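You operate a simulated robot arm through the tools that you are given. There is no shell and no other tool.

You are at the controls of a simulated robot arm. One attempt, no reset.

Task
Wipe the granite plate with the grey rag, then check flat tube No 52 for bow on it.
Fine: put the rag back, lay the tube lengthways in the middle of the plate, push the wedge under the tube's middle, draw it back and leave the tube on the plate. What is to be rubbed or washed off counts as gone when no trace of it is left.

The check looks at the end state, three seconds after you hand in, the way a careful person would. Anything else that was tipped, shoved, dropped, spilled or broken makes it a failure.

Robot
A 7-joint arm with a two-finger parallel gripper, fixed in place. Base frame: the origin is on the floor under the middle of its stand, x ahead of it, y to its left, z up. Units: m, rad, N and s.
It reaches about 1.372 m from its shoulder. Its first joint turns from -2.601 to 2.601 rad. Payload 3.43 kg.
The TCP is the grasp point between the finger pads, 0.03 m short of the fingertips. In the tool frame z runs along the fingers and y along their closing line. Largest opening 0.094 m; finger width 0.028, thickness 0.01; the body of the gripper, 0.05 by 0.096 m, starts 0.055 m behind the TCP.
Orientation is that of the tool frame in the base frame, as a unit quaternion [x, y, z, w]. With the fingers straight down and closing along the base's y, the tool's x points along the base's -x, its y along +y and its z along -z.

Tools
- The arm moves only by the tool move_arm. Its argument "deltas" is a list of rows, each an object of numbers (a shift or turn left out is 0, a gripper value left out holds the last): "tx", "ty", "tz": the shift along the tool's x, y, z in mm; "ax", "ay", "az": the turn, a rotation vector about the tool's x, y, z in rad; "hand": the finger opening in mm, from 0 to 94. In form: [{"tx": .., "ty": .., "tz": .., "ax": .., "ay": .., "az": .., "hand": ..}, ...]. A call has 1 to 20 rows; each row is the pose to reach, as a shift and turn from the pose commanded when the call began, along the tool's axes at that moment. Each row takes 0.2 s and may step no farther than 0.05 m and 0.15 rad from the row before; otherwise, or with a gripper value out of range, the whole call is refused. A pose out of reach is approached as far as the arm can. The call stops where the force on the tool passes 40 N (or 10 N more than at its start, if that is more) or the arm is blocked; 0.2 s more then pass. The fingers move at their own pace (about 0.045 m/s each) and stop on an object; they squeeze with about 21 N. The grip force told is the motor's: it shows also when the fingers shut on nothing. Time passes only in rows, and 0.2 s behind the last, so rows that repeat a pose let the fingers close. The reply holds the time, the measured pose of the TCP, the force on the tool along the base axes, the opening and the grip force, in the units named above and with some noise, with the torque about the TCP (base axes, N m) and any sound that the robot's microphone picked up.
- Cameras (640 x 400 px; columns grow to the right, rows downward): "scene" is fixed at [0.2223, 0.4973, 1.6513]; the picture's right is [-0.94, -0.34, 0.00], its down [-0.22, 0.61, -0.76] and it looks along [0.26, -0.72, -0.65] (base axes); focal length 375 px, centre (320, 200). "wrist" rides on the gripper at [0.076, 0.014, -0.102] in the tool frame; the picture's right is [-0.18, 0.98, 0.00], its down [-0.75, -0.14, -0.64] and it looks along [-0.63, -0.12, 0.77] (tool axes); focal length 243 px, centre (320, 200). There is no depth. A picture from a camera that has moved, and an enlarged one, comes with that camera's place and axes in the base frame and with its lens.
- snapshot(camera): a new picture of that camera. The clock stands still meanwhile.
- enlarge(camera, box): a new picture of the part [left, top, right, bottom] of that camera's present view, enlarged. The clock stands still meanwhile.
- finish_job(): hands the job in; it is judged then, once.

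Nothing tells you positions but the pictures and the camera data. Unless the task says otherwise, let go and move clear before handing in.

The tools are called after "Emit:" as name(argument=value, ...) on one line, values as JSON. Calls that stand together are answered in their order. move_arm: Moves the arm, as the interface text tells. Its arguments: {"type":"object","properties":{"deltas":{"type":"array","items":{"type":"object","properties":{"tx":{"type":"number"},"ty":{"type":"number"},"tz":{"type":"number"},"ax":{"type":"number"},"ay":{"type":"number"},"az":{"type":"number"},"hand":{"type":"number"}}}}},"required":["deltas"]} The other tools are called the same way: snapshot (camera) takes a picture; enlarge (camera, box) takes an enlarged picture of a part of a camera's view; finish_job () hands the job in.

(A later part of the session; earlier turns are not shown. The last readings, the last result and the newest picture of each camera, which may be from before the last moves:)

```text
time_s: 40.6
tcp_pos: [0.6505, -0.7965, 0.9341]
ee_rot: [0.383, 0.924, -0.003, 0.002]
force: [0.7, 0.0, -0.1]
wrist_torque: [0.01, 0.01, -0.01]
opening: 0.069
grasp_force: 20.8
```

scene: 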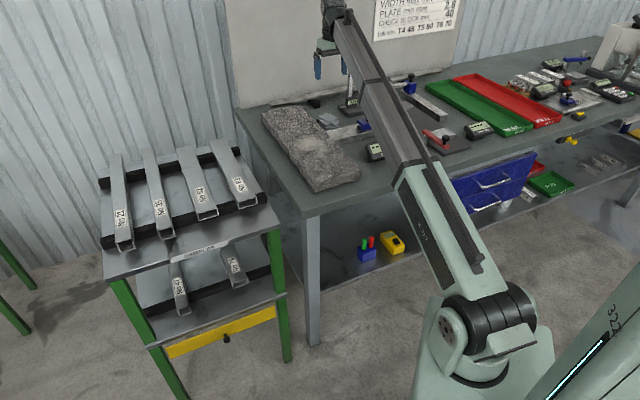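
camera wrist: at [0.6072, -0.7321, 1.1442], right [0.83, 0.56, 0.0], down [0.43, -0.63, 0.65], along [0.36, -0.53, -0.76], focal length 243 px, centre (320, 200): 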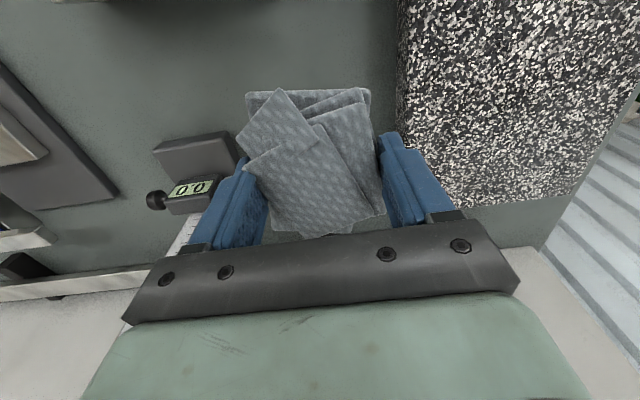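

Emit:
move_arm(deltas=[{"tz": 0.7}, {"tz": 1.4}, {"tz": 1.4}, {"tz": 1.4}])

Emit:
enlarge(camera="scene", box=[300, 85, 370, 130])

Emit:
enlarge(camera="wrist", box=[180, 60, 500, 260])

```text
time_s: 41.6
tcp_pos: [0.6485, -0.7965, 0.9332]
ee_rot: [0.383, 0.924, -0.003, 0.001]
force: [1.9, -1.0, 6.2]
wrist_torque: [0.25, 0.03, -0.02]
opening: 0.069
grasp_force: 20.9
```

```text
8.89 times, centred on (335, 108) of scene
camera zoom: at [0.2223, 0.4973, 1.6513], right [-0.94, -0.34, 0.0], down [-0.22, 0.61, -0.76], along [0.26, -0.72, -0.65], focal length 3330 px, centre (187, 1022)
```

zoom: 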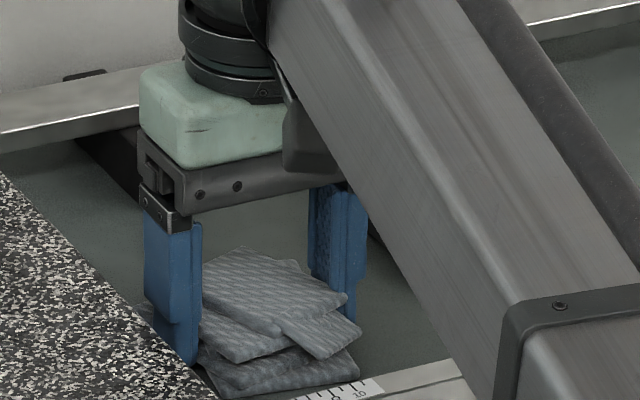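

```text
2.00 times, centred on (340, 160) of wrist
camera zoom: at [0.6057, -0.7327, 1.0354], right [0.83, 0.56, 0.0], down [0.43, -0.63, 0.65], along [0.36, -0.53, -0.76], focal length 485 px, centre (280, 280)
```

zoom: 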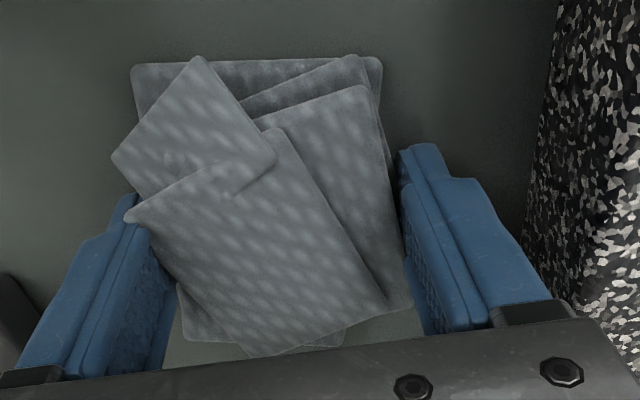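

The rag is down on the bench (6 N contact) in its original pose. Opening and backing straight up.

Emit:
move_arm(deltas=[{"tz": -0.5, "hand": 80}, {"tz": -0.5, "hand": 94}, {"tz": -0.5, "hand": 94}, {"tz": -0.5, "hand": 94}])

Emit:
move_arm(deltas=[{"tz": -15}, {"tz": -40}, {"tz": -80}, {"tz": -120}, {"tz": -160}, {"tz": -200}, {"tz": -200}])

Emit:
snapshot(camera="wrist")

Emit:
enlarge(camera="scene", box=[305, 95, 375, 140])

```text
time_s: 42.6
tcp_pos: [0.6502, -0.7964, 0.9327]
ee_rot: [0.382, 0.924, -0.002, 0.002]
force: [1.0, 0.1, 0.4]
wrist_torque: [0.02, -0.01, 0.0]
opening: 0.094
grasp_force: 0.0
```

```text
time_s: 44.2
tcp_pos: [0.65, -0.7969, 1.1326]
ee_rot: [0.383, 0.924, -0.003, 0.002]
force: [0.3, -0.4, 0.1]
wrist_torque: [0.01, -0.01, 0.0]
opening: 0.0943
grasp_force: 0.1
```

```text
taken
camera wrist: at [0.6071, -0.7313, 1.2353], right [0.83, 0.56, 0.0], down [0.43, -0.63, 0.65], along [0.36, -0.53, -0.76], focal length 243 px, centre (320, 200)
```

wrist: 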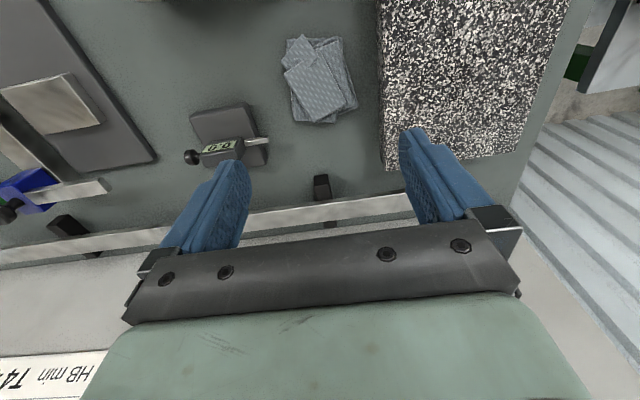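

```text
8.89 times, centred on (340, 118) of scene
camera zoom: at [0.2223, 0.4973, 1.6513], right [-0.94, -0.34, 0.0], down [-0.22, 0.61, -0.76], along [0.26, -0.72, -0.65], focal length 3330 px, centre (142, 933)
```

zoom: 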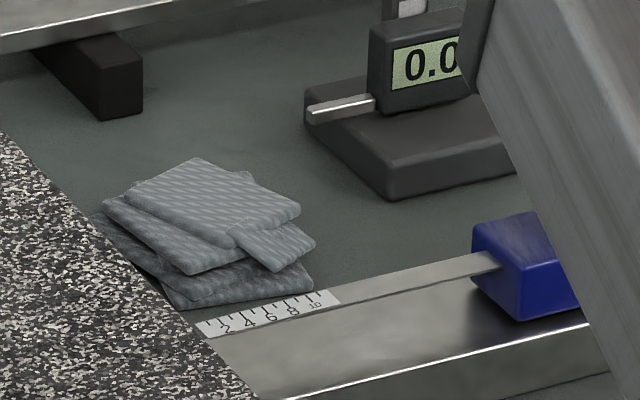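

The rag is back where it was. Now I'll inspect the plate close up with the wrist camera.

Emit:
move_arm(deltas=[{"tx": 35, "ty": 23}, {"tx": 70, "ty": 47}, {"tx": 105, "ty": 70}, {"tx": 140, "ty": 94}, {"tx": 175, "ty": 117}, {"tx": 210, "ty": 140}, {"tx": 243, "ty": 164}, {"tx": 243, "ty": 164}])

Emit:
snapshot(camera="wrist")

Emit:
enlarge(camera="wrist", box=[200, 0, 480, 200])

```text
time_s: 46.0
tcp_pos: [0.5942, -0.5069, 1.1293]
ee_rot: [0.384, 0.923, -0.002, 0.001]
force: [-0.7, -0.6, 0.1]
wrist_torque: [-0.02, -0.01, 0.02]
opening: 0.0941
grasp_force: 0.0
```

```text
taken
camera wrist: at [0.5501, -0.4417, 1.2323], right [0.83, 0.56, 0.0], down [0.43, -0.63, 0.65], along [0.36, -0.53, -0.76], focal length 243 px, centre (320, 200)
```

wrist: 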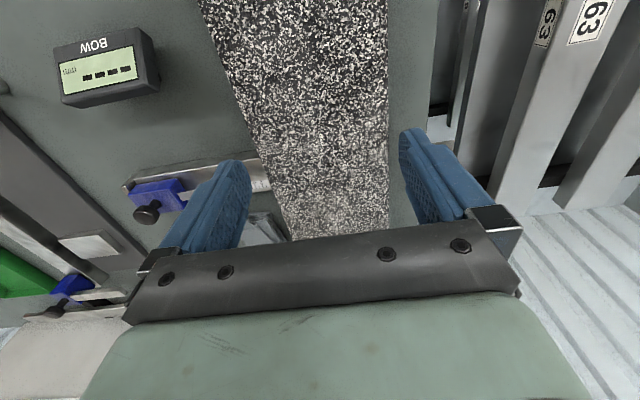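

```text
2.00 times, centred on (340, 100) of wrist
camera zoom: at [0.5501, -0.4417, 1.2323], right [0.83, 0.56, 0.0], down [0.43, -0.63, 0.65], along [0.36, -0.53, -0.76], focal length 485 px, centre (280, 400)
```

zoom: 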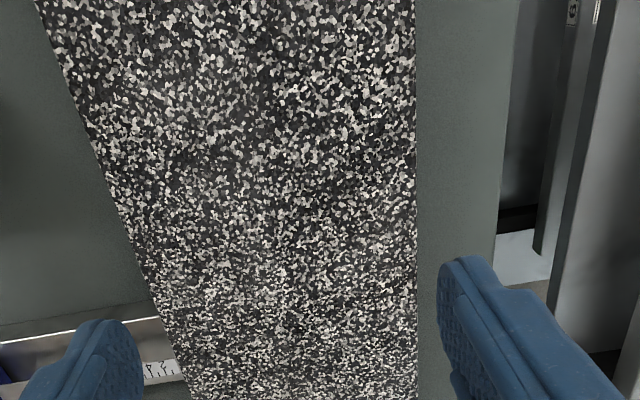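

The plate is clean. Now moving over the trolley to look at tube No 52 from above.

Emit:
move_arm(deltas=[{"tx": 3, "ty": 44, "tz": -4}, {"tx": 6, "ty": 88, "tz": -8}, {"tx": 9, "ty": 132, "tz": -12}, {"tx": 12, "ty": 176, "tz": -16}, {"tx": 15, "ty": 220, "tz": -20}, {"tx": 18, "ty": 264, "tz": -20}, {"tx": 21, "ty": 308, "tz": -20}, {"tx": 25, "ty": 352, "tz": -20}, {"tx": 28, "ty": 393, "tz": -20}, {"tx": 28, "ty": 393, "tz": -20}])

Emit:
snapshot(camera="wrist")

Emit:
snapshot(camera="scene")

```text
time_s: 48.2
tcp_pos: [0.8524, -0.21, 1.1492]
ee_rot: [0.383, 0.924, -0.002, 0.002]
force: [-0.6, -0.2, -0.1]
wrist_torque: [-0.04, -0.02, 0.01]
opening: 0.0942
grasp_force: 0.0
```

```text
taken
camera wrist: at [0.8084, -0.1444, 1.252], right [0.83, 0.56, 0.0], down [0.43, -0.63, 0.65], along [0.36, -0.53, -0.76], focal length 243 px, centre (320, 200)
```

wrist: 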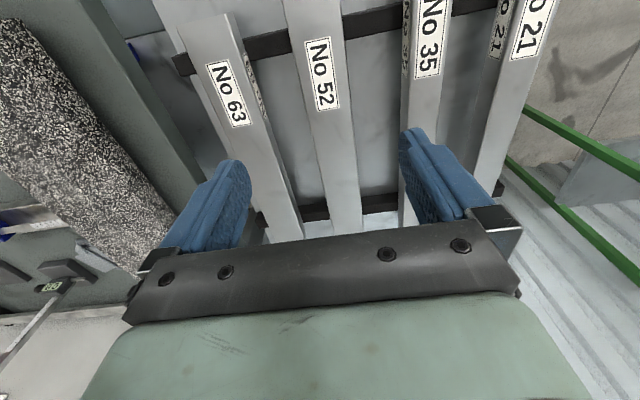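

```text
taken
```

scene: 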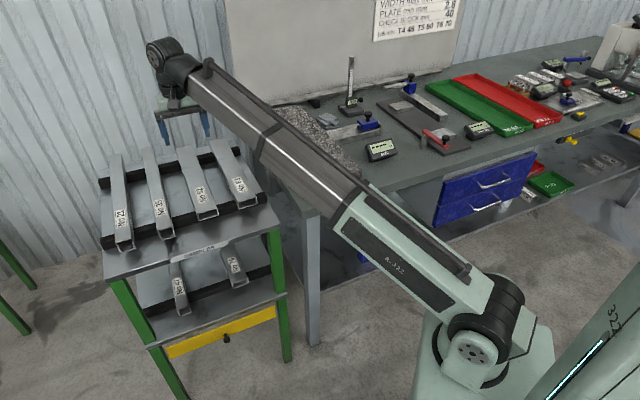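

Emit:
enlarge(camera="wrist", box=[240, 0, 400, 120])

Emit:
enlarge(camera="wrist", box=[240, 120, 400, 240])

Emit:
enlarge(camera="scene", box=[150, 135, 260, 235])

```text
3.33 times, centred on (320, 60) of wrist
camera zoom: at [0.8084, -0.1444, 1.252], right [0.83, 0.56, 0.0], down [0.43, -0.63, 0.65], along [0.36, -0.53, -0.76], focal length 809 px, centre (320, 667)
```

zoom: 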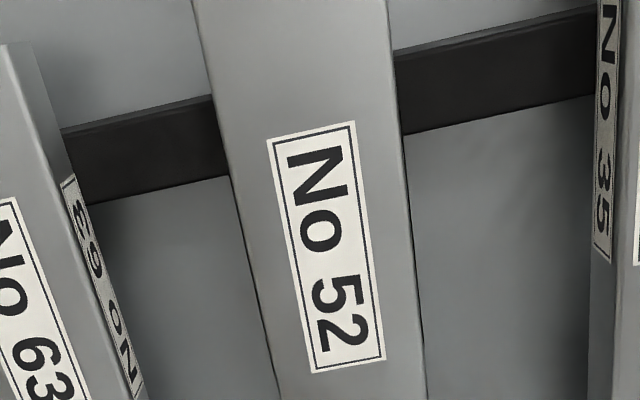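

```text
3.33 times, centred on (320, 180) of wrist
camera zoom: at [0.8084, -0.1444, 1.252], right [0.83, 0.56, 0.0], down [0.43, -0.63, 0.65], along [0.36, -0.53, -0.76], focal length 809 px, centre (320, 267)
```

zoom: 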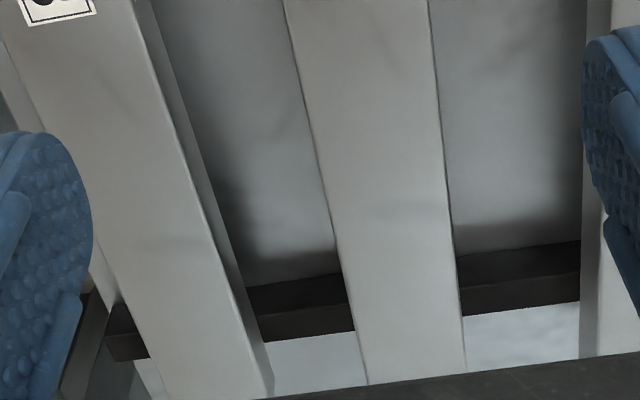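

```text
4.00 times, centred on (205, 185) of scene
camera zoom: at [0.2223, 0.4973, 1.6513], right [-0.94, -0.34, 0.0], down [-0.22, 0.61, -0.76], along [0.26, -0.72, -0.65], focal length 1499 px, centre (780, 260)
```

zoom: 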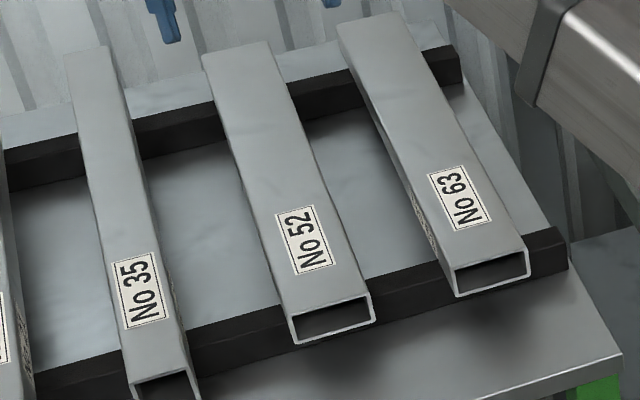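

I'll back up and rise to see both ends of the tube in one wrist picture, so I can grip it at its middle.

Emit:
move_arm(deltas=[{"tx": 15, "tz": -35}, {"tx": 30, "tz": -70}, {"tx": 40, "tz": -105}, {"tx": 50, "tz": -140}, {"tx": 50, "tz": -140}])

Emit:
snapshot(camera="wrist")

Emit:
enlarge(camera="wrist", box=[260, 0, 400, 110])

Emit:
enlarge(camera="wrist", box=[260, 150, 400, 240])

```text
time_s: 49.4
tcp_pos: [0.8425, -0.1779, 1.2478]
ee_rot: [0.382, 0.923, 0.004, 0.037]
force: [-0.4, 0.9, -0.7]
wrist_torque: [0.01, 0.01, -0.01]
opening: 0.0942
grasp_force: 0.0
out of reach, approached as far as the arm can: row 2, 3, 4, 5
```

```text
taken
camera wrist: at [0.7913, -0.1126, 1.3467], right [0.82, 0.56, 0.05], down [0.39, -0.62, 0.68], along [0.41, -0.55, -0.73], focal length 243 px, centre (320, 200)
```

wrist: 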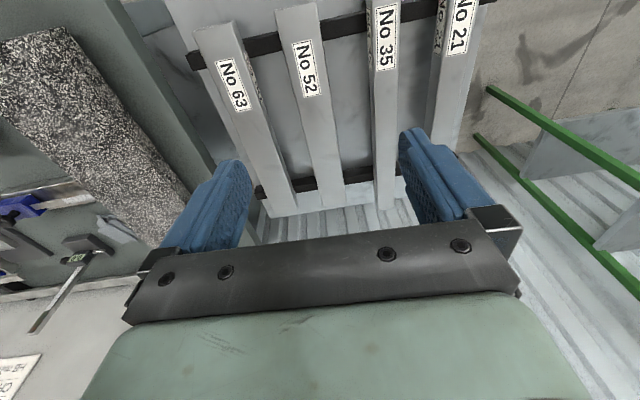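

```text
3.64 times, centred on (330, 55) of wrist
camera zoom: at [0.7913, -0.1126, 1.3467], right [0.82, 0.56, 0.05], down [0.39, -0.62, 0.68], along [0.41, -0.55, -0.73], focal length 882 px, centre (284, 727)
```

zoom: 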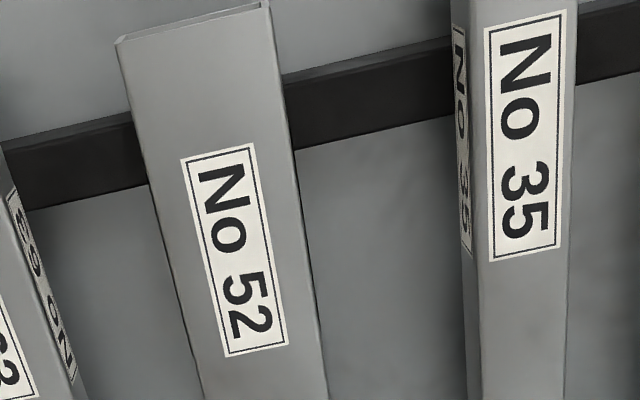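

```text
4.44 times, centred on (330, 195) of wrist
camera zoom: at [0.7913, -0.1126, 1.3467], right [0.82, 0.56, 0.05], down [0.39, -0.62, 0.68], along [0.41, -0.55, -0.73], focal length 1078 px, centre (276, 222)
```

zoom: 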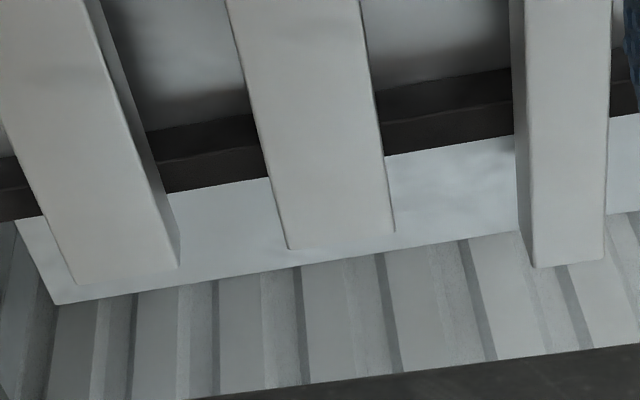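

The tube's ends are visible; its centre comes to about p≈0.861, q≈0.461, top z≈0.925, width ≈60 mm. The arm tilted slightly at its reach limit, so I'll come forward/down and check orientation.

Emit:
move_arm(deltas=[{"tx": -15, "tz": 25}, {"tx": -30, "tz": 50}, {"tx": -45, "tz": 80}, {"tx": -60, "tz": 110}, {"tx": -80, "tz": 140}, {"tx": -80, "tz": 140}])

```text
time_s: 50.8
tcp_pos: [0.9073, -0.2401, 1.1113]
ee_rot: [0.382, 0.923, 0.004, 0.036]
force: [0.0, -0.2, 0.5]
wrist_torque: [0.01, -0.01, -0.01]
opening: 0.0941
grasp_force: 0.0
```

Emit:
move_arm(deltas=[{"ax": 0.018, "ay": 0.033}, {"ax": 0.0357, "ay": 0.0653}, {"ax": 0.0357, "ay": 0.0653}])

```text
time_s: 51.6
tcp_pos: [0.906, -0.2389, 1.1127]
ee_rot: [0.382, 0.924, -0.001, -0.001]
force: [0.1, -0.8, 0.8]
wrist_torque: [-0.02, -0.01, -0.01]
opening: 0.0943
grasp_force: 0.1
```

Emit:
move_arm(deltas=[{"tx": -25, "ty": -5, "tz": 20}, {"tx": -51, "ty": -10.5, "tz": 50}, {"tx": -51, "ty": -10.5, "tz": 80}, {"tx": -51, "ty": -10.5, "tz": 110}, {"tx": -51, "ty": -10.5, "tz": 110}])

Emit:
snapshot(camera="wrist")

Emit:
enlarge(camera="scene", box=[130, 100, 280, 235])

```text
time_s: 52.8
tcp_pos: [0.935, -0.2843, 1.0015]
ee_rot: [0.383, 0.924, 0.0, -0.001]
force: [0.0, 0.0, 0.2]
wrist_torque: [0.0, -0.01, -0.02]
opening: 0.0941
grasp_force: 0.0
```

```text
taken
camera wrist: at [0.8918, -0.2195, 1.1049], right [0.83, 0.56, 0.0], down [0.43, -0.63, 0.64], along [0.36, -0.53, -0.77], focal length 243 px, centre (320, 200)
```

wrist: 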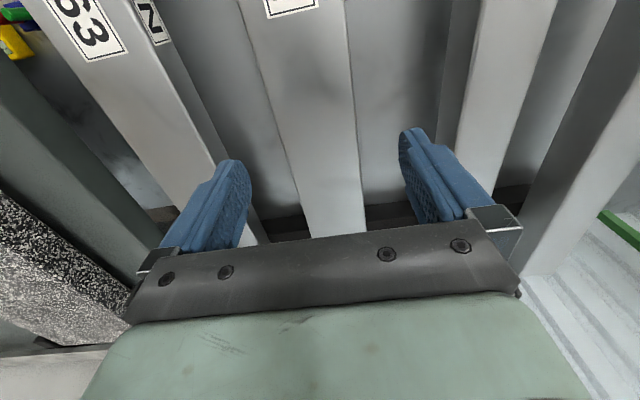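

```text
2.96 times, centred on (205, 168) of scene
camera zoom: at [0.2223, 0.4973, 1.6513], right [-0.94, -0.34, 0.0], down [-0.22, 0.61, -0.76], along [0.26, -0.72, -0.65], focal length 1110 px, centre (661, 296)
```

zoom: 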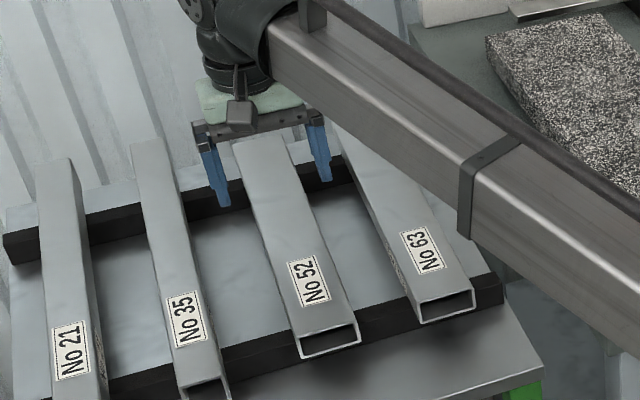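

The tube sits centred between the open fingers, neighbours clear. Lowering to grip height.

Emit:
move_arm(deltas=[{"ty": -1, "tz": 25}, {"ty": -1, "tz": 45}, {"ty": -1, "tz": 60}, {"ty": -1, "tz": 67}, {"ty": -1, "tz": 67}])

Emit:
snapshot(camera="wrist")

Emit:
enlarge(camera="scene", box=[150, 130, 250, 200])

```text
time_s: 54.0
tcp_pos: [0.9344, -0.2856, 0.9362]
ee_rot: [0.383, 0.924, 0.0, -0.002]
force: [-0.3, 0.5, -0.6]
wrist_torque: [0.02, -0.02, 0.02]
opening: 0.0937
grasp_force: 0.1
```

```text
taken
camera wrist: at [0.891, -0.2208, 1.0381], right [0.83, 0.56, 0.0], down [0.43, -0.63, 0.64], along [0.36, -0.53, -0.77], focal length 243 px, centre (320, 200)
```

wrist: 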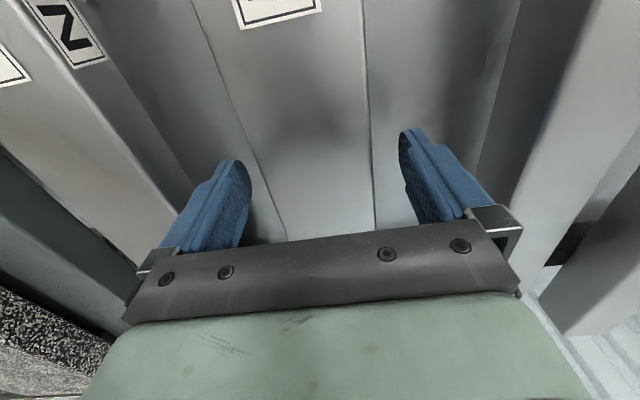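

```text
5.71 times, centred on (200, 165) of scene
camera zoom: at [0.2223, 0.4973, 1.6513], right [-0.94, -0.34, 0.0], down [-0.22, 0.61, -0.76], along [0.26, -0.72, -0.65], focal length 2141 px, centre (1006, 400)
```

zoom: 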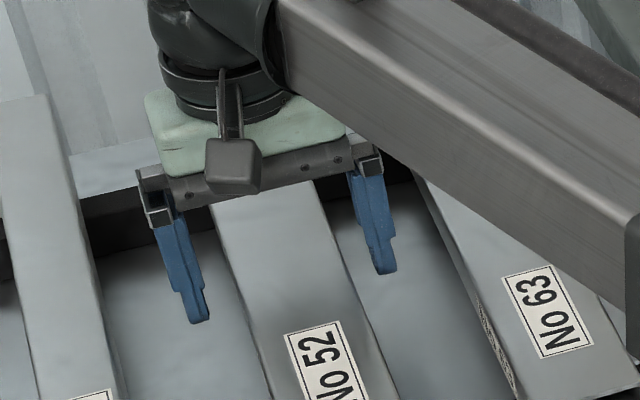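

Centred well. Closing on the tube.

Emit:
move_arm(deltas=[{"tz": 1, "hand": 45}, {"tz": 2, "hand": 45}, {"tz": 2, "hand": 45}, {"tz": 2, "hand": 45}, {"tz": 2, "hand": 45}])

Emit:
snapshot(camera="wrist")

```text
time_s: 55.2
tcp_pos: [0.9333, -0.2849, 0.9351]
ee_rot: [0.384, 0.923, -0.001, 0.0]
force: [-4.5, -8.5, 23.3]
wrist_torque: [0.21, 0.05, 0.17]
opening: 0.0599
grasp_force: 20.6
```

```text
taken
camera wrist: at [0.8907, -0.2203, 1.0376], right [0.83, 0.56, 0.0], down [0.43, -0.63, 0.64], along [0.36, -0.53, -0.77], focal length 243 px, centre (320, 200)
```

wrist: 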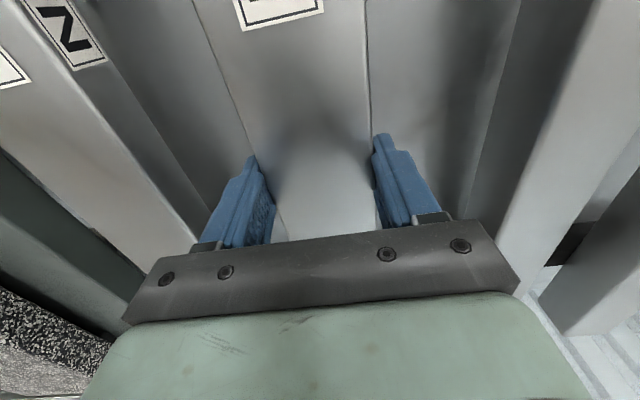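

The grip closed at 59.9 mm, which matches the 60 mm tube. Lifting straight up gently.

Emit:
move_arm(deltas=[{"tz": -3, "hand": 40}, {"tz": -8}, {"tz": -15}, {"tz": -15}])

Emit:
enlarge(camera="scene", box=[90, 110, 290, 260])

Emit:
snapshot(camera="wrist")

```text
time_s: 56.2
tcp_pos: [0.9336, -0.284, 0.9477]
ee_rot: [0.383, 0.924, -0.001, -0.001]
force: [1.4, 0.7, -6.0]
wrist_torque: [-0.02, 0.01, 0.02]
opening: 0.0599
grasp_force: 21.1
```

```text
2.67 times, centred on (190, 185) of scene
camera zoom: at [0.2223, 0.4973, 1.6513], right [-0.94, -0.34, 0.0], down [-0.22, 0.61, -0.76], along [0.26, -0.72, -0.65], focal length 999 px, centre (667, 240)
```

zoom: 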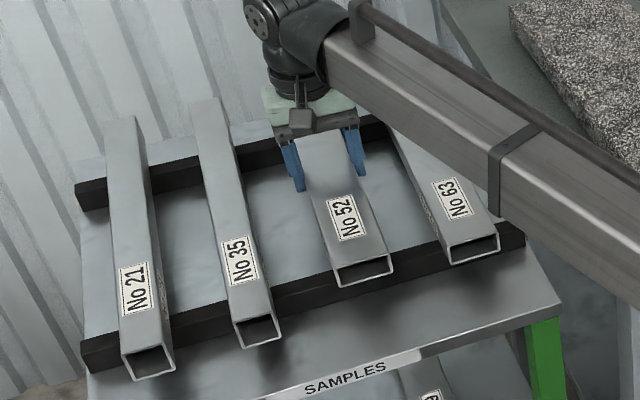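

```text
taken
camera wrist: at [0.8915, -0.22, 1.0512], right [0.83, 0.56, 0.0], down [0.43, -0.63, 0.64], along [0.36, -0.53, -0.77], focal length 243 px, centre (320, 200)
```

wrist: 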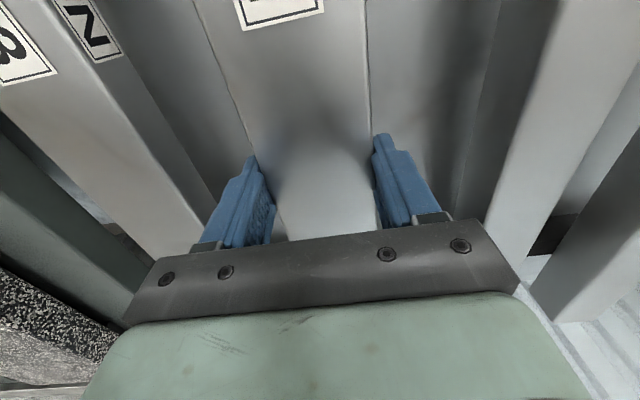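

The tube (≈0.6 kg) is held and level. I'll raise it well clear and carry it over the middle of the plate (centre p≈0.888, q≈0.052).

Emit:
move_arm(deltas=[{"tz": -25}, {"tz": -55}, {"tz": -85}, {"tz": -110}, {"tx": -3, "ty": -30, "tz": -110}, {"tx": -6, "ty": -65, "tz": -110}, {"tx": -9, "ty": -103, "tz": -110}, {"tx": -12, "ty": -141, "tz": -110}, {"tx": -15, "ty": -180, "tz": -110}, {"tx": -18, "ty": -220, "tz": -110}, {"tx": -20, "ty": -260, "tz": -110}, {"tx": -22, "ty": -300, "tz": -110}, {"tx": -24, "ty": -340, "tz": -110}, {"tx": -26, "ty": -375, "tz": -110}, {"tx": -27, "ty": -400, "tz": -110}, {"tx": -27, "ty": -407, "tz": -110}, {"tx": -27, "ty": -407, "tz": -110}, {"tx": -27, "ty": -407, "tz": -110}])

Emit:
snapshot(camera="wrist")

Emit:
snapshot(camera="scene")

```text
time_s: 60.0
tcp_pos: [0.6657, -0.5922, 1.0592]
ee_rot: [0.383, 0.924, -0.001, -0.001]
force: [0.6, 0.7, -5.0]
wrist_torque: [0.01, -0.02, 0.01]
opening: 0.0599
grasp_force: 20.7
```

```text
taken
camera wrist: at [0.6231, -0.5288, 1.162], right [0.83, 0.56, 0.0], down [0.43, -0.63, 0.64], along [0.36, -0.53, -0.77], focal length 243 px, centre (320, 200)
```

wrist: 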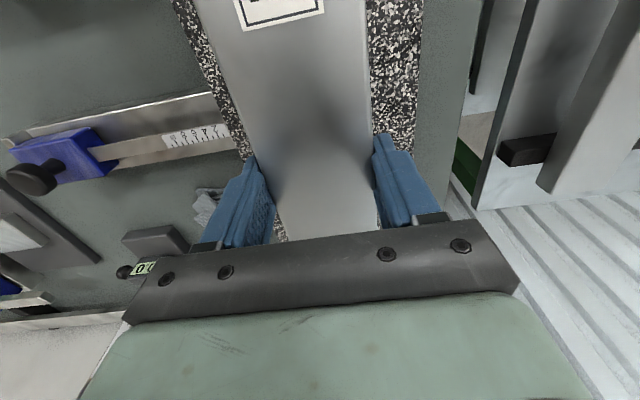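

```text
taken
```

scene: 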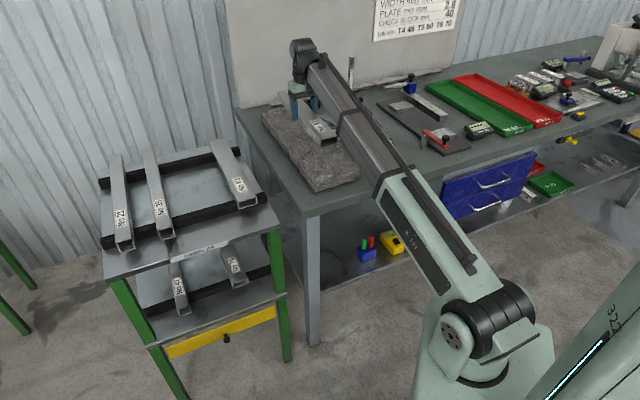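

Tube is over the plate and lined up. I'll lower it to just above the surface and check centring.

Emit:
move_arm(deltas=[{"tz": 20}, {"tz": 40}, {"tz": 55}, {"tz": 62}, {"tz": 62}])

Emit:
enlarge(camera="scene", box=[255, 90, 375, 200])

Emit:
snapshot(camera="wrist")

```text
time_s: 61.2
tcp_pos: [0.6654, -0.5904, 0.9973]
ee_rot: [0.383, 0.924, -0.001, -0.001]
force: [0.6, -1.5, -5.2]
wrist_torque: [-0.02, -0.01, 0.0]
opening: 0.0599
grasp_force: 21.0
```

```text
3.64 times, centred on (315, 145) of scene
camera zoom: at [0.2223, 0.4973, 1.6513], right [-0.94, -0.34, 0.0], down [-0.22, 0.61, -0.76], along [0.26, -0.72, -0.65], focal length 1362 px, centre (338, 400)
```

zoom: 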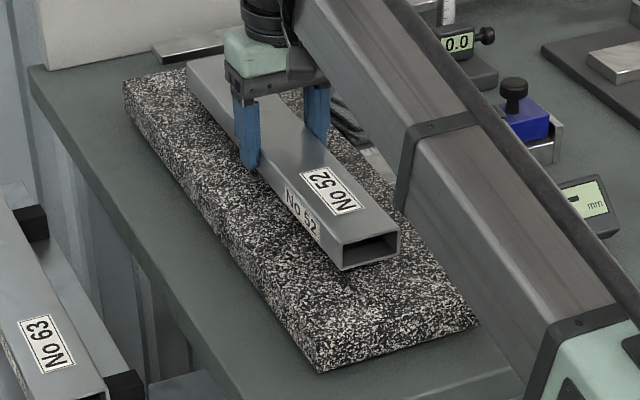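

```text
taken
camera wrist: at [0.6228, -0.5271, 1.1002], right [0.83, 0.56, 0.0], down [0.43, -0.63, 0.64], along [0.36, -0.53, -0.77], focal length 243 px, centre (320, 200)
```

wrist: 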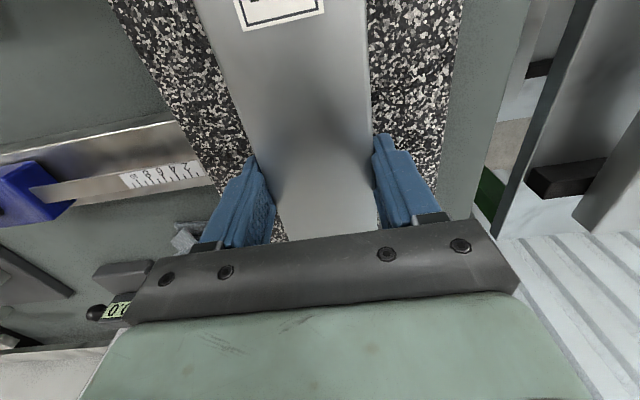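

The tube is centred over the plate lengthways and crossways. Lowering gently to contact.

Emit:
move_arm(deltas=[{"tz": 4}, {"tz": 8}, {"tz": 10}, {"tz": 11}, {"tz": 11}])

```text
time_s: 62.4
tcp_pos: [0.6659, -0.5912, 0.985]
ee_rot: [0.382, 0.924, 0.0, -0.001]
force: [-0.1, 0.2, -5.7]
wrist_torque: [-0.03, -0.01, 0.02]
opening: 0.0599
grasp_force: 21.3
```

Emit:
move_arm(deltas=[{"tz": 0.6}, {"tz": 1.2}, {"tz": 1.2}, {"tz": 1.2}])

```text
time_s: 63.4
tcp_pos: [0.6649, -0.5906, 0.9856]
ee_rot: [0.382, 0.924, 0.0, -0.001]
force: [0.2, -1.0, 1.3]
wrist_torque: [0.51, 0.33, 0.13]
opening: 0.0601
grasp_force: 21.4
```

The tube has touched down (its weight is off the hand). Opening and backing up.

Emit:
move_arm(deltas=[{"tz": 0.2, "hand": 66}, {"tz": 0.2, "hand": 75}, {"tz": 0, "hand": 94}, {"tz": 0, "hand": 94}, {"tz": 0, "hand": 94}])

Emit:
snapshot(camera="wrist")

```text
time_s: 64.6
tcp_pos: [0.6631, -0.59, 0.9846]
ee_rot: [0.382, 0.924, 0.0, 0.0]
force: [0.5, 0.1, 0.1]
wrist_torque: [0.0, -0.01, 0.0]
opening: 0.0938
grasp_force: 0.0
```

```text
taken
camera wrist: at [0.622, -0.5269, 1.0876], right [0.83, 0.56, 0.0], down [0.43, -0.63, 0.64], along [0.36, -0.53, -0.77], focal length 243 px, centre (320, 200)
```

wrist: 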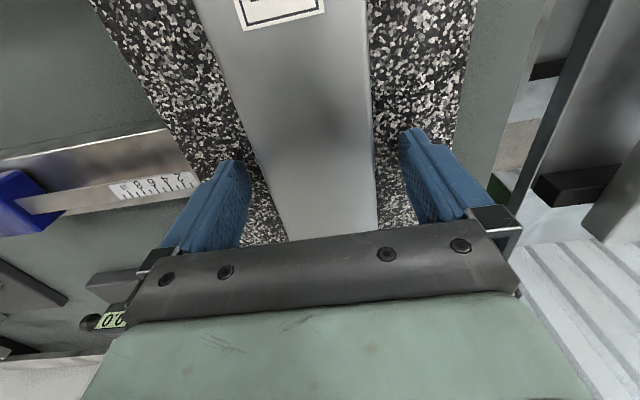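

Emit:
move_arm(deltas=[{"tz": -20}, {"tz": -60}, {"tz": -105}, {"tz": -150}, {"tx": 15, "ty": -45, "tz": -165}, {"tx": 30, "ty": -90, "tz": -165}, {"tx": 45, "ty": -135, "tz": -165}, {"tx": 60, "ty": -180, "tz": -165}, {"tx": 70, "ty": -225, "tz": -165}, {"tx": 70, "ty": -245, "tz": -165}, {"tx": 70, "ty": -245, "tz": -165}])

Emit:
snapshot(camera="wrist")

Emit:
snapshot(camera="scene")

```text
time_s: 67.0
tcp_pos: [0.4448, -0.7156, 1.1483]
ee_rot: [0.382, 0.924, 0.0, -0.002]
force: [0.3, 0.4, 0.3]
wrist_torque: [-0.01, 0.01, -0.01]
opening: 0.0939
grasp_force: 0.1
```

```text
taken
camera wrist: at [0.4005, -0.6517, 1.251], right [0.83, 0.56, 0.0], down [0.43, -0.63, 0.64], along [0.36, -0.53, -0.77], focal length 243 px, centre (320, 200)
```

wrist: 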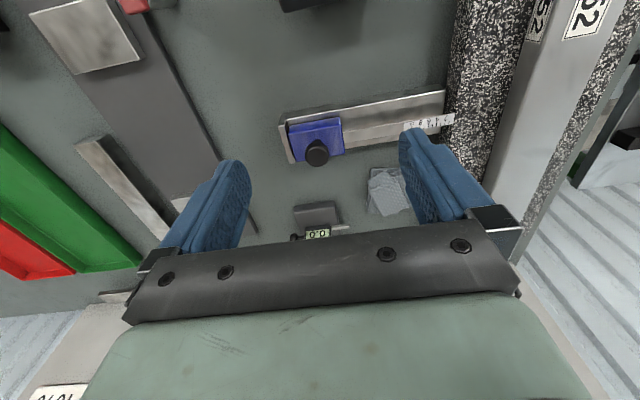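

```text
taken
```

scene: 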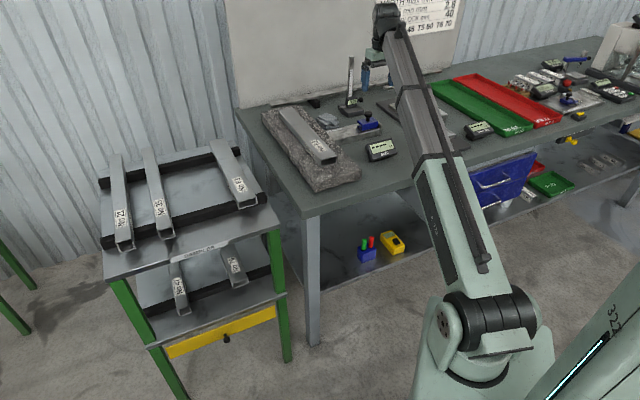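

Emit:
enlarge(camera="wrist", box=[260, 60, 480, 190])

Emit:
enlarge(camera="scene", box=[310, 100, 410, 170])

Emit:
enlarge(camera="scene", box=[255, 95, 375, 200])

```text
2.91 times, centred on (370, 125) of wrist
camera zoom: at [0.4005, -0.6517, 1.251], right [0.83, 0.56, 0.0], down [0.43, -0.63, 0.64], along [0.36, -0.53, -0.77], focal length 706 px, centre (174, 418)
```

zoom: 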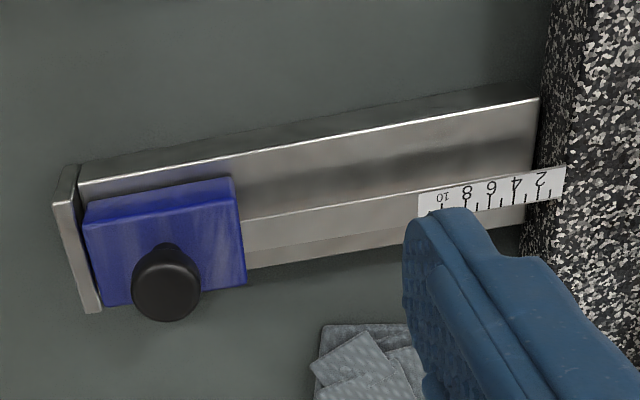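

```text
5.71 times, centred on (360, 135) of scene
camera zoom: at [0.2223, 0.4973, 1.6513], right [-0.94, -0.34, 0.0], down [-0.22, 0.61, -0.76], along [0.26, -0.72, -0.65], focal length 2141 px, centre (91, 571)
```

zoom: 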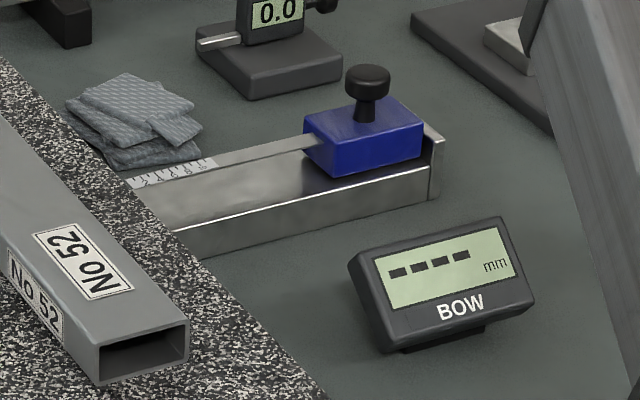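

```text
3.81 times, centred on (315, 148) of scene
camera zoom: at [0.2223, 0.4973, 1.6513], right [-0.94, -0.34, 0.0], down [-0.22, 0.61, -0.76], along [0.26, -0.72, -0.65], focal length 1427 px, centre (339, 400)
```

zoom: 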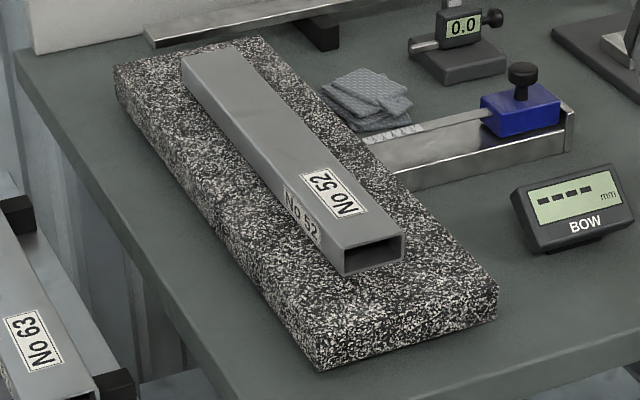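

The tube lies centred on the plate and the display still shows dashes. The knob on the wedge block is at about p≈0.887, q≈−0.208, top z≈0.988. I'll move above it with the fingers half open.

Emit:
move_arm(deltas=[{"tx": -22, "ty": -5, "tz": 20, "hand": 64}, {"tx": -44, "ty": -10, "tz": 45, "hand": 64}, {"tx": -66, "ty": -16, "tz": 75, "hand": 64}, {"tx": -66, "ty": -16, "tz": 105, "hand": 64}, {"tx": -66, "ty": -16, "tz": 118, "hand": 64}, {"tx": -66, "ty": -16, "tz": 118, "hand": 64}])

Emit:
snapshot(camera="wrist")

Emit:
enlarge(camera="scene", box=[320, 70, 410, 140])

```text
time_s: 68.4
tcp_pos: [0.4788, -0.7723, 1.0317]
ee_rot: [0.383, 0.924, -0.001, -0.001]
force: [-1.1, -0.6, 0.1]
wrist_torque: [0.01, -0.02, 0.02]
opening: 0.064
grasp_force: 0.1
```

```text
taken
camera wrist: at [0.4344, -0.7076, 1.134], right [0.83, 0.56, 0.0], down [0.43, -0.63, 0.64], along [0.36, -0.53, -0.77], focal length 243 px, centre (320, 200)
```

wrist: 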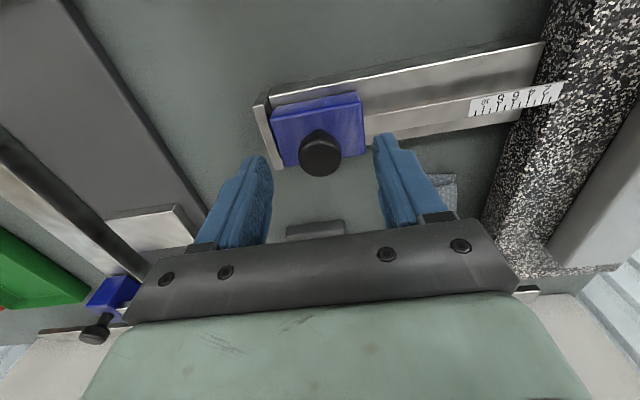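

```text
5.71 times, centred on (365, 105) of scene
camera zoom: at [0.2223, 0.4973, 1.6513], right [-0.94, -0.34, 0.0], down [-0.22, 0.61, -0.76], along [0.26, -0.72, -0.65], focal length 2141 px, centre (63, 743)
```

zoom: 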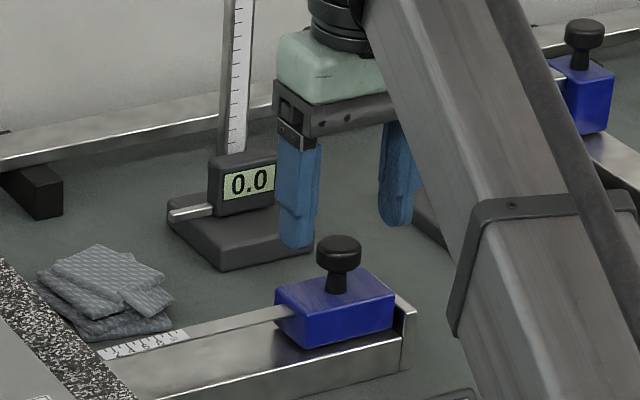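

The knob is centred between the fingers (needs ~4 mm more forward). Lowering around it.

Emit:
move_arm(deltas=[{"tx": -4, "tz": 10}, {"tx": -4, "tz": 20}, {"tx": -4, "tz": 30}, {"tx": -4, "tz": 33}, {"tx": -4, "tz": 33}])

Emit:
snapshot(camera="wrist")

Emit:
enlarge(camera="scene", box=[330, 80, 410, 140])

```text
time_s: 69.6
tcp_pos: [0.4805, -0.7752, 0.9986]
ee_rot: [0.383, 0.924, 0.0, -0.001]
force: [-0.2, 0.1, 0.2]
wrist_torque: [0.0, 0.0, -0.02]
opening: 0.0638
grasp_force: 0.1
```

```text
taken
camera wrist: at [0.4375, -0.7108, 1.1014], right [0.83, 0.56, 0.0], down [0.43, -0.63, 0.64], along [0.36, -0.53, -0.77], focal length 243 px, centre (320, 200)
```

wrist: 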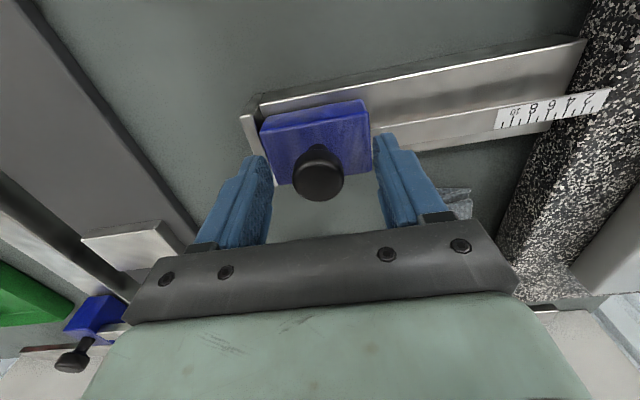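

```text
6.67 times, centred on (370, 110) of scene
camera zoom: at [0.2223, 0.4973, 1.6513], right [-0.94, -0.34, 0.0], down [-0.22, 0.61, -0.76], along [0.26, -0.72, -0.65], focal length 2498 px, centre (-13, 800)
```

zoom: 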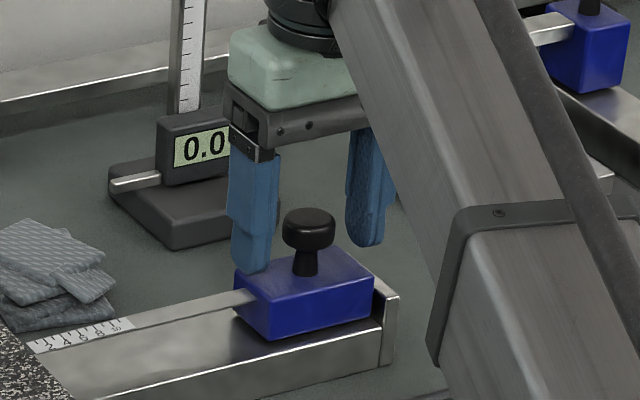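

Knob is centred between the pads with tips ~10 mm above the block. Lowering a few mm more and closing on the knob.

Emit:
move_arm(deltas=[{"tz": 2}, {"tz": 4}, {"tz": 4, "hand": 50}, {"tz": 4, "hand": 40}, {"tz": 4, "hand": 30}, {"tz": 4, "hand": 18}, {"tz": 4, "hand": 18}, {"tz": 4, "hand": 18}])

Emit:
snapshot(camera="wrist")

Emit:
enlarge(camera="scene", box=[310, 95, 410, 165])

```text
time_s: 71.4
tcp_pos: [0.4821, -0.7744, 0.9951]
ee_rot: [0.383, 0.924, 0.0, -0.001]
force: [-0.2, 0.0, -0.6]
wrist_torque: [0.06, -0.25, -0.04]
opening: 0.0296
grasp_force: 45.3
```

```text
taken
camera wrist: at [0.4374, -0.7107, 1.0979], right [0.83, 0.56, 0.0], down [0.43, -0.63, 0.64], along [0.36, -0.53, -0.77], focal length 243 px, centre (320, 200)
```

wrist: 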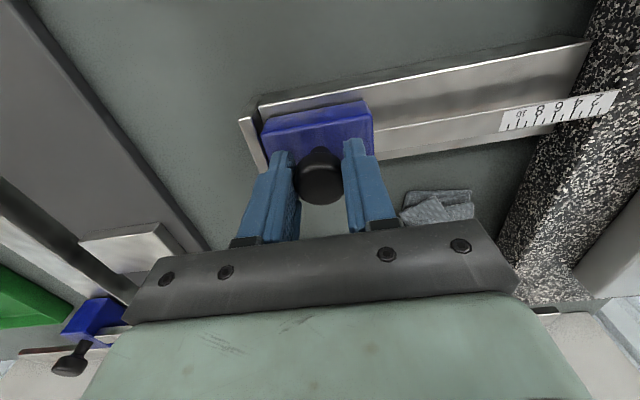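

```text
5.71 times, centred on (360, 130) of scene
camera zoom: at [0.2223, 0.4973, 1.6513], right [-0.94, -0.34, 0.0], down [-0.22, 0.61, -0.76], along [0.26, -0.72, -0.65], focal length 2141 px, centre (91, 600)
```

zoom: 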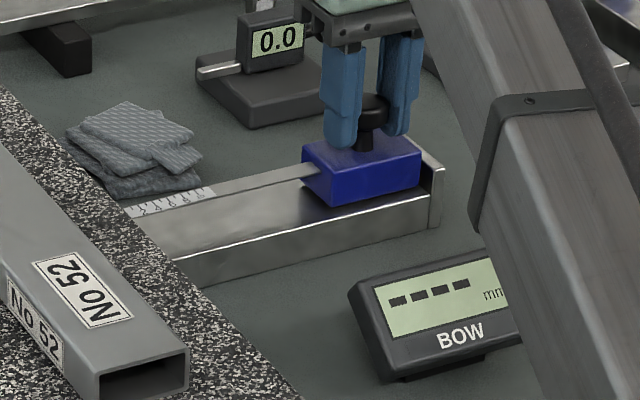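

The knob is gripped. Pushing the wedge toward the tube slowly, first 40 mm.

Emit:
move_arm(deltas=[{"ty": 5}, {"ty": 12}, {"ty": 19}, {"ty": 26}, {"ty": 33}, {"ty": 40}, {"ty": 40}])

Emit:
snapshot(camera="wrist")

Emit:
enlarge(camera="scene", box=[280, 95, 400, 180])

```text
time_s: 73.0
tcp_pos: [0.5091, -0.7473, 0.9952]
ee_rot: [0.384, 0.924, -0.002, -0.001]
force: [-3.2, 2.1, 14.3]
wrist_torque: [0.41, 0.22, -0.01]
opening: 0.0297
grasp_force: 45.3
```

```text
taken
camera wrist: at [0.4657, -0.6823, 1.0978], right [0.83, 0.56, 0.0], down [0.43, -0.63, 0.64], along [0.36, -0.53, -0.77], focal length 243 px, centre (320, 200)
```

wrist: 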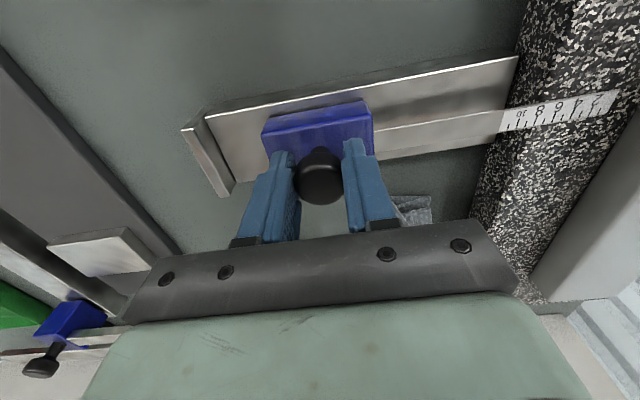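

```text
4.71 times, centred on (340, 138) of scene
camera zoom: at [0.2223, 0.4973, 1.6513], right [-0.94, -0.34, 0.0], down [-0.22, 0.61, -0.76], along [0.26, -0.72, -0.65], focal length 1763 px, centre (226, 494)
```

zoom: 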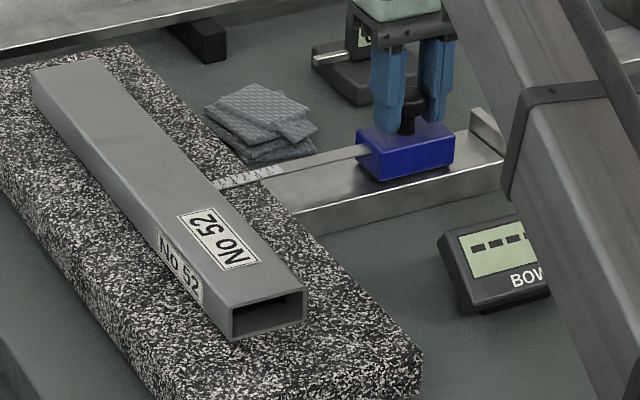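

The wedge slides freely; its tip is now about 15 mm short of the tube. I'll continue in small steps, checking display and forces.

Emit:
move_arm(deltas=[{"ty": 3, "tz": -0.5}, {"ty": 6, "tz": -0.5}, {"ty": 9, "tz": -0.5}, {"ty": 12, "tz": -0.5}, {"ty": 12, "tz": -0.5}])

Emit:
enlarge(camera="scene", box=[290, 95, 400, 170])

Emit:
enlarge(camera="wrist", box=[420, 20, 640, 180])

```text
time_s: 74.2
tcp_pos: [0.5159, -0.739, 0.9949]
ee_rot: [0.383, 0.924, 0.0, -0.001]
force: [-8.7, 7.0, -5.0]
wrist_torque: [-0.64, -0.92, -0.11]
opening: 0.0298
grasp_force: 44.7
```

```text
5.33 times, centred on (345, 132) of scene
camera zoom: at [0.2223, 0.4973, 1.6513], right [-0.94, -0.34, 0.0], down [-0.22, 0.61, -0.76], along [0.26, -0.72, -0.65], focal length 1998 px, centre (187, 560)
```

zoom: 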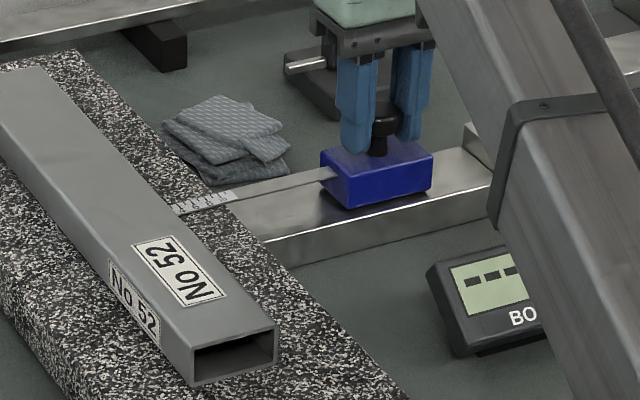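

```text
2.50 times, centred on (530, 100) of wrist
camera zoom: at [0.4737, -0.6746, 1.0979], right [0.83, 0.56, 0.0], down [0.43, -0.63, 0.64], along [0.36, -0.53, -0.77], focal length 606 px, centre (-205, 450)
```

zoom: 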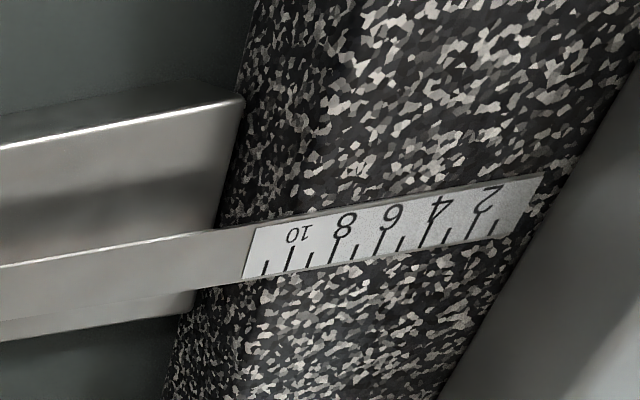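

The tip is now just short of the tube's edge. There is a slight sideways load, so I'll correct by half a millimetre and continue slowly.

Emit:
move_arm(deltas=[{"ty": 1, "tx": 0.7, "tz": 0.2}, {"ty": 3, "tx": 0.7, "tz": 0.2}, {"ty": 5, "tx": 0.7, "tz": 0.2}, {"ty": 7, "tx": 0.7, "tz": 0.2}, {"ty": 7, "tx": 0.7, "tz": 0.2}])

Emit:
enlarge(camera="scene", box=[290, 95, 400, 170])

Emit:
enlarge(camera="wrist", box=[420, 20, 640, 180])

```text
time_s: 75.4
tcp_pos: [0.5226, -0.733, 0.9953]
ee_rot: [0.383, 0.924, -0.001, -0.001]
force: [-5.6, 6.7, -5.6]
wrist_torque: [0.69, 0.49, -0.02]
opening: 0.0295
grasp_force: 45.0
```

```text
5.33 times, centred on (345, 132) of scene
camera zoom: at [0.2223, 0.4973, 1.6513], right [-0.94, -0.34, 0.0], down [-0.22, 0.61, -0.76], along [0.26, -0.72, -0.65], focal length 1998 px, centre (187, 560)
```

zoom: 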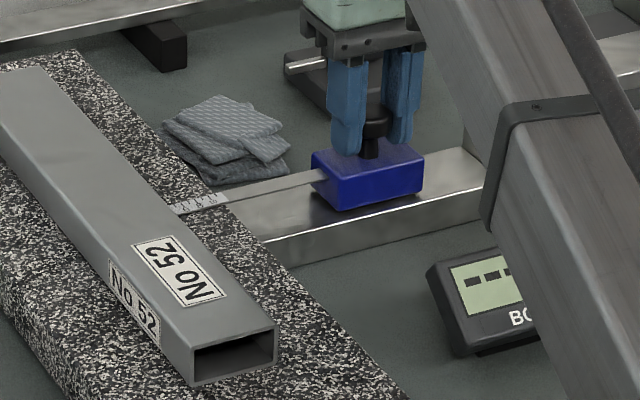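

```text
2.50 times, centred on (530, 100) of wrist
camera zoom: at [0.4788, -0.6694, 1.0979], right [0.83, 0.56, 0.0], down [0.43, -0.63, 0.64], along [0.36, -0.53, -0.77], focal length 606 px, centre (-205, 450)
```

zoom: 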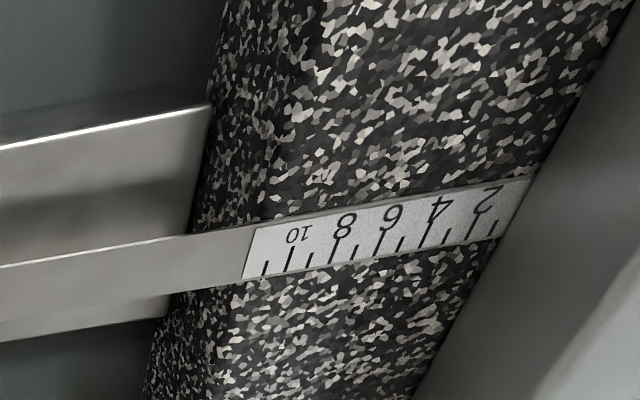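

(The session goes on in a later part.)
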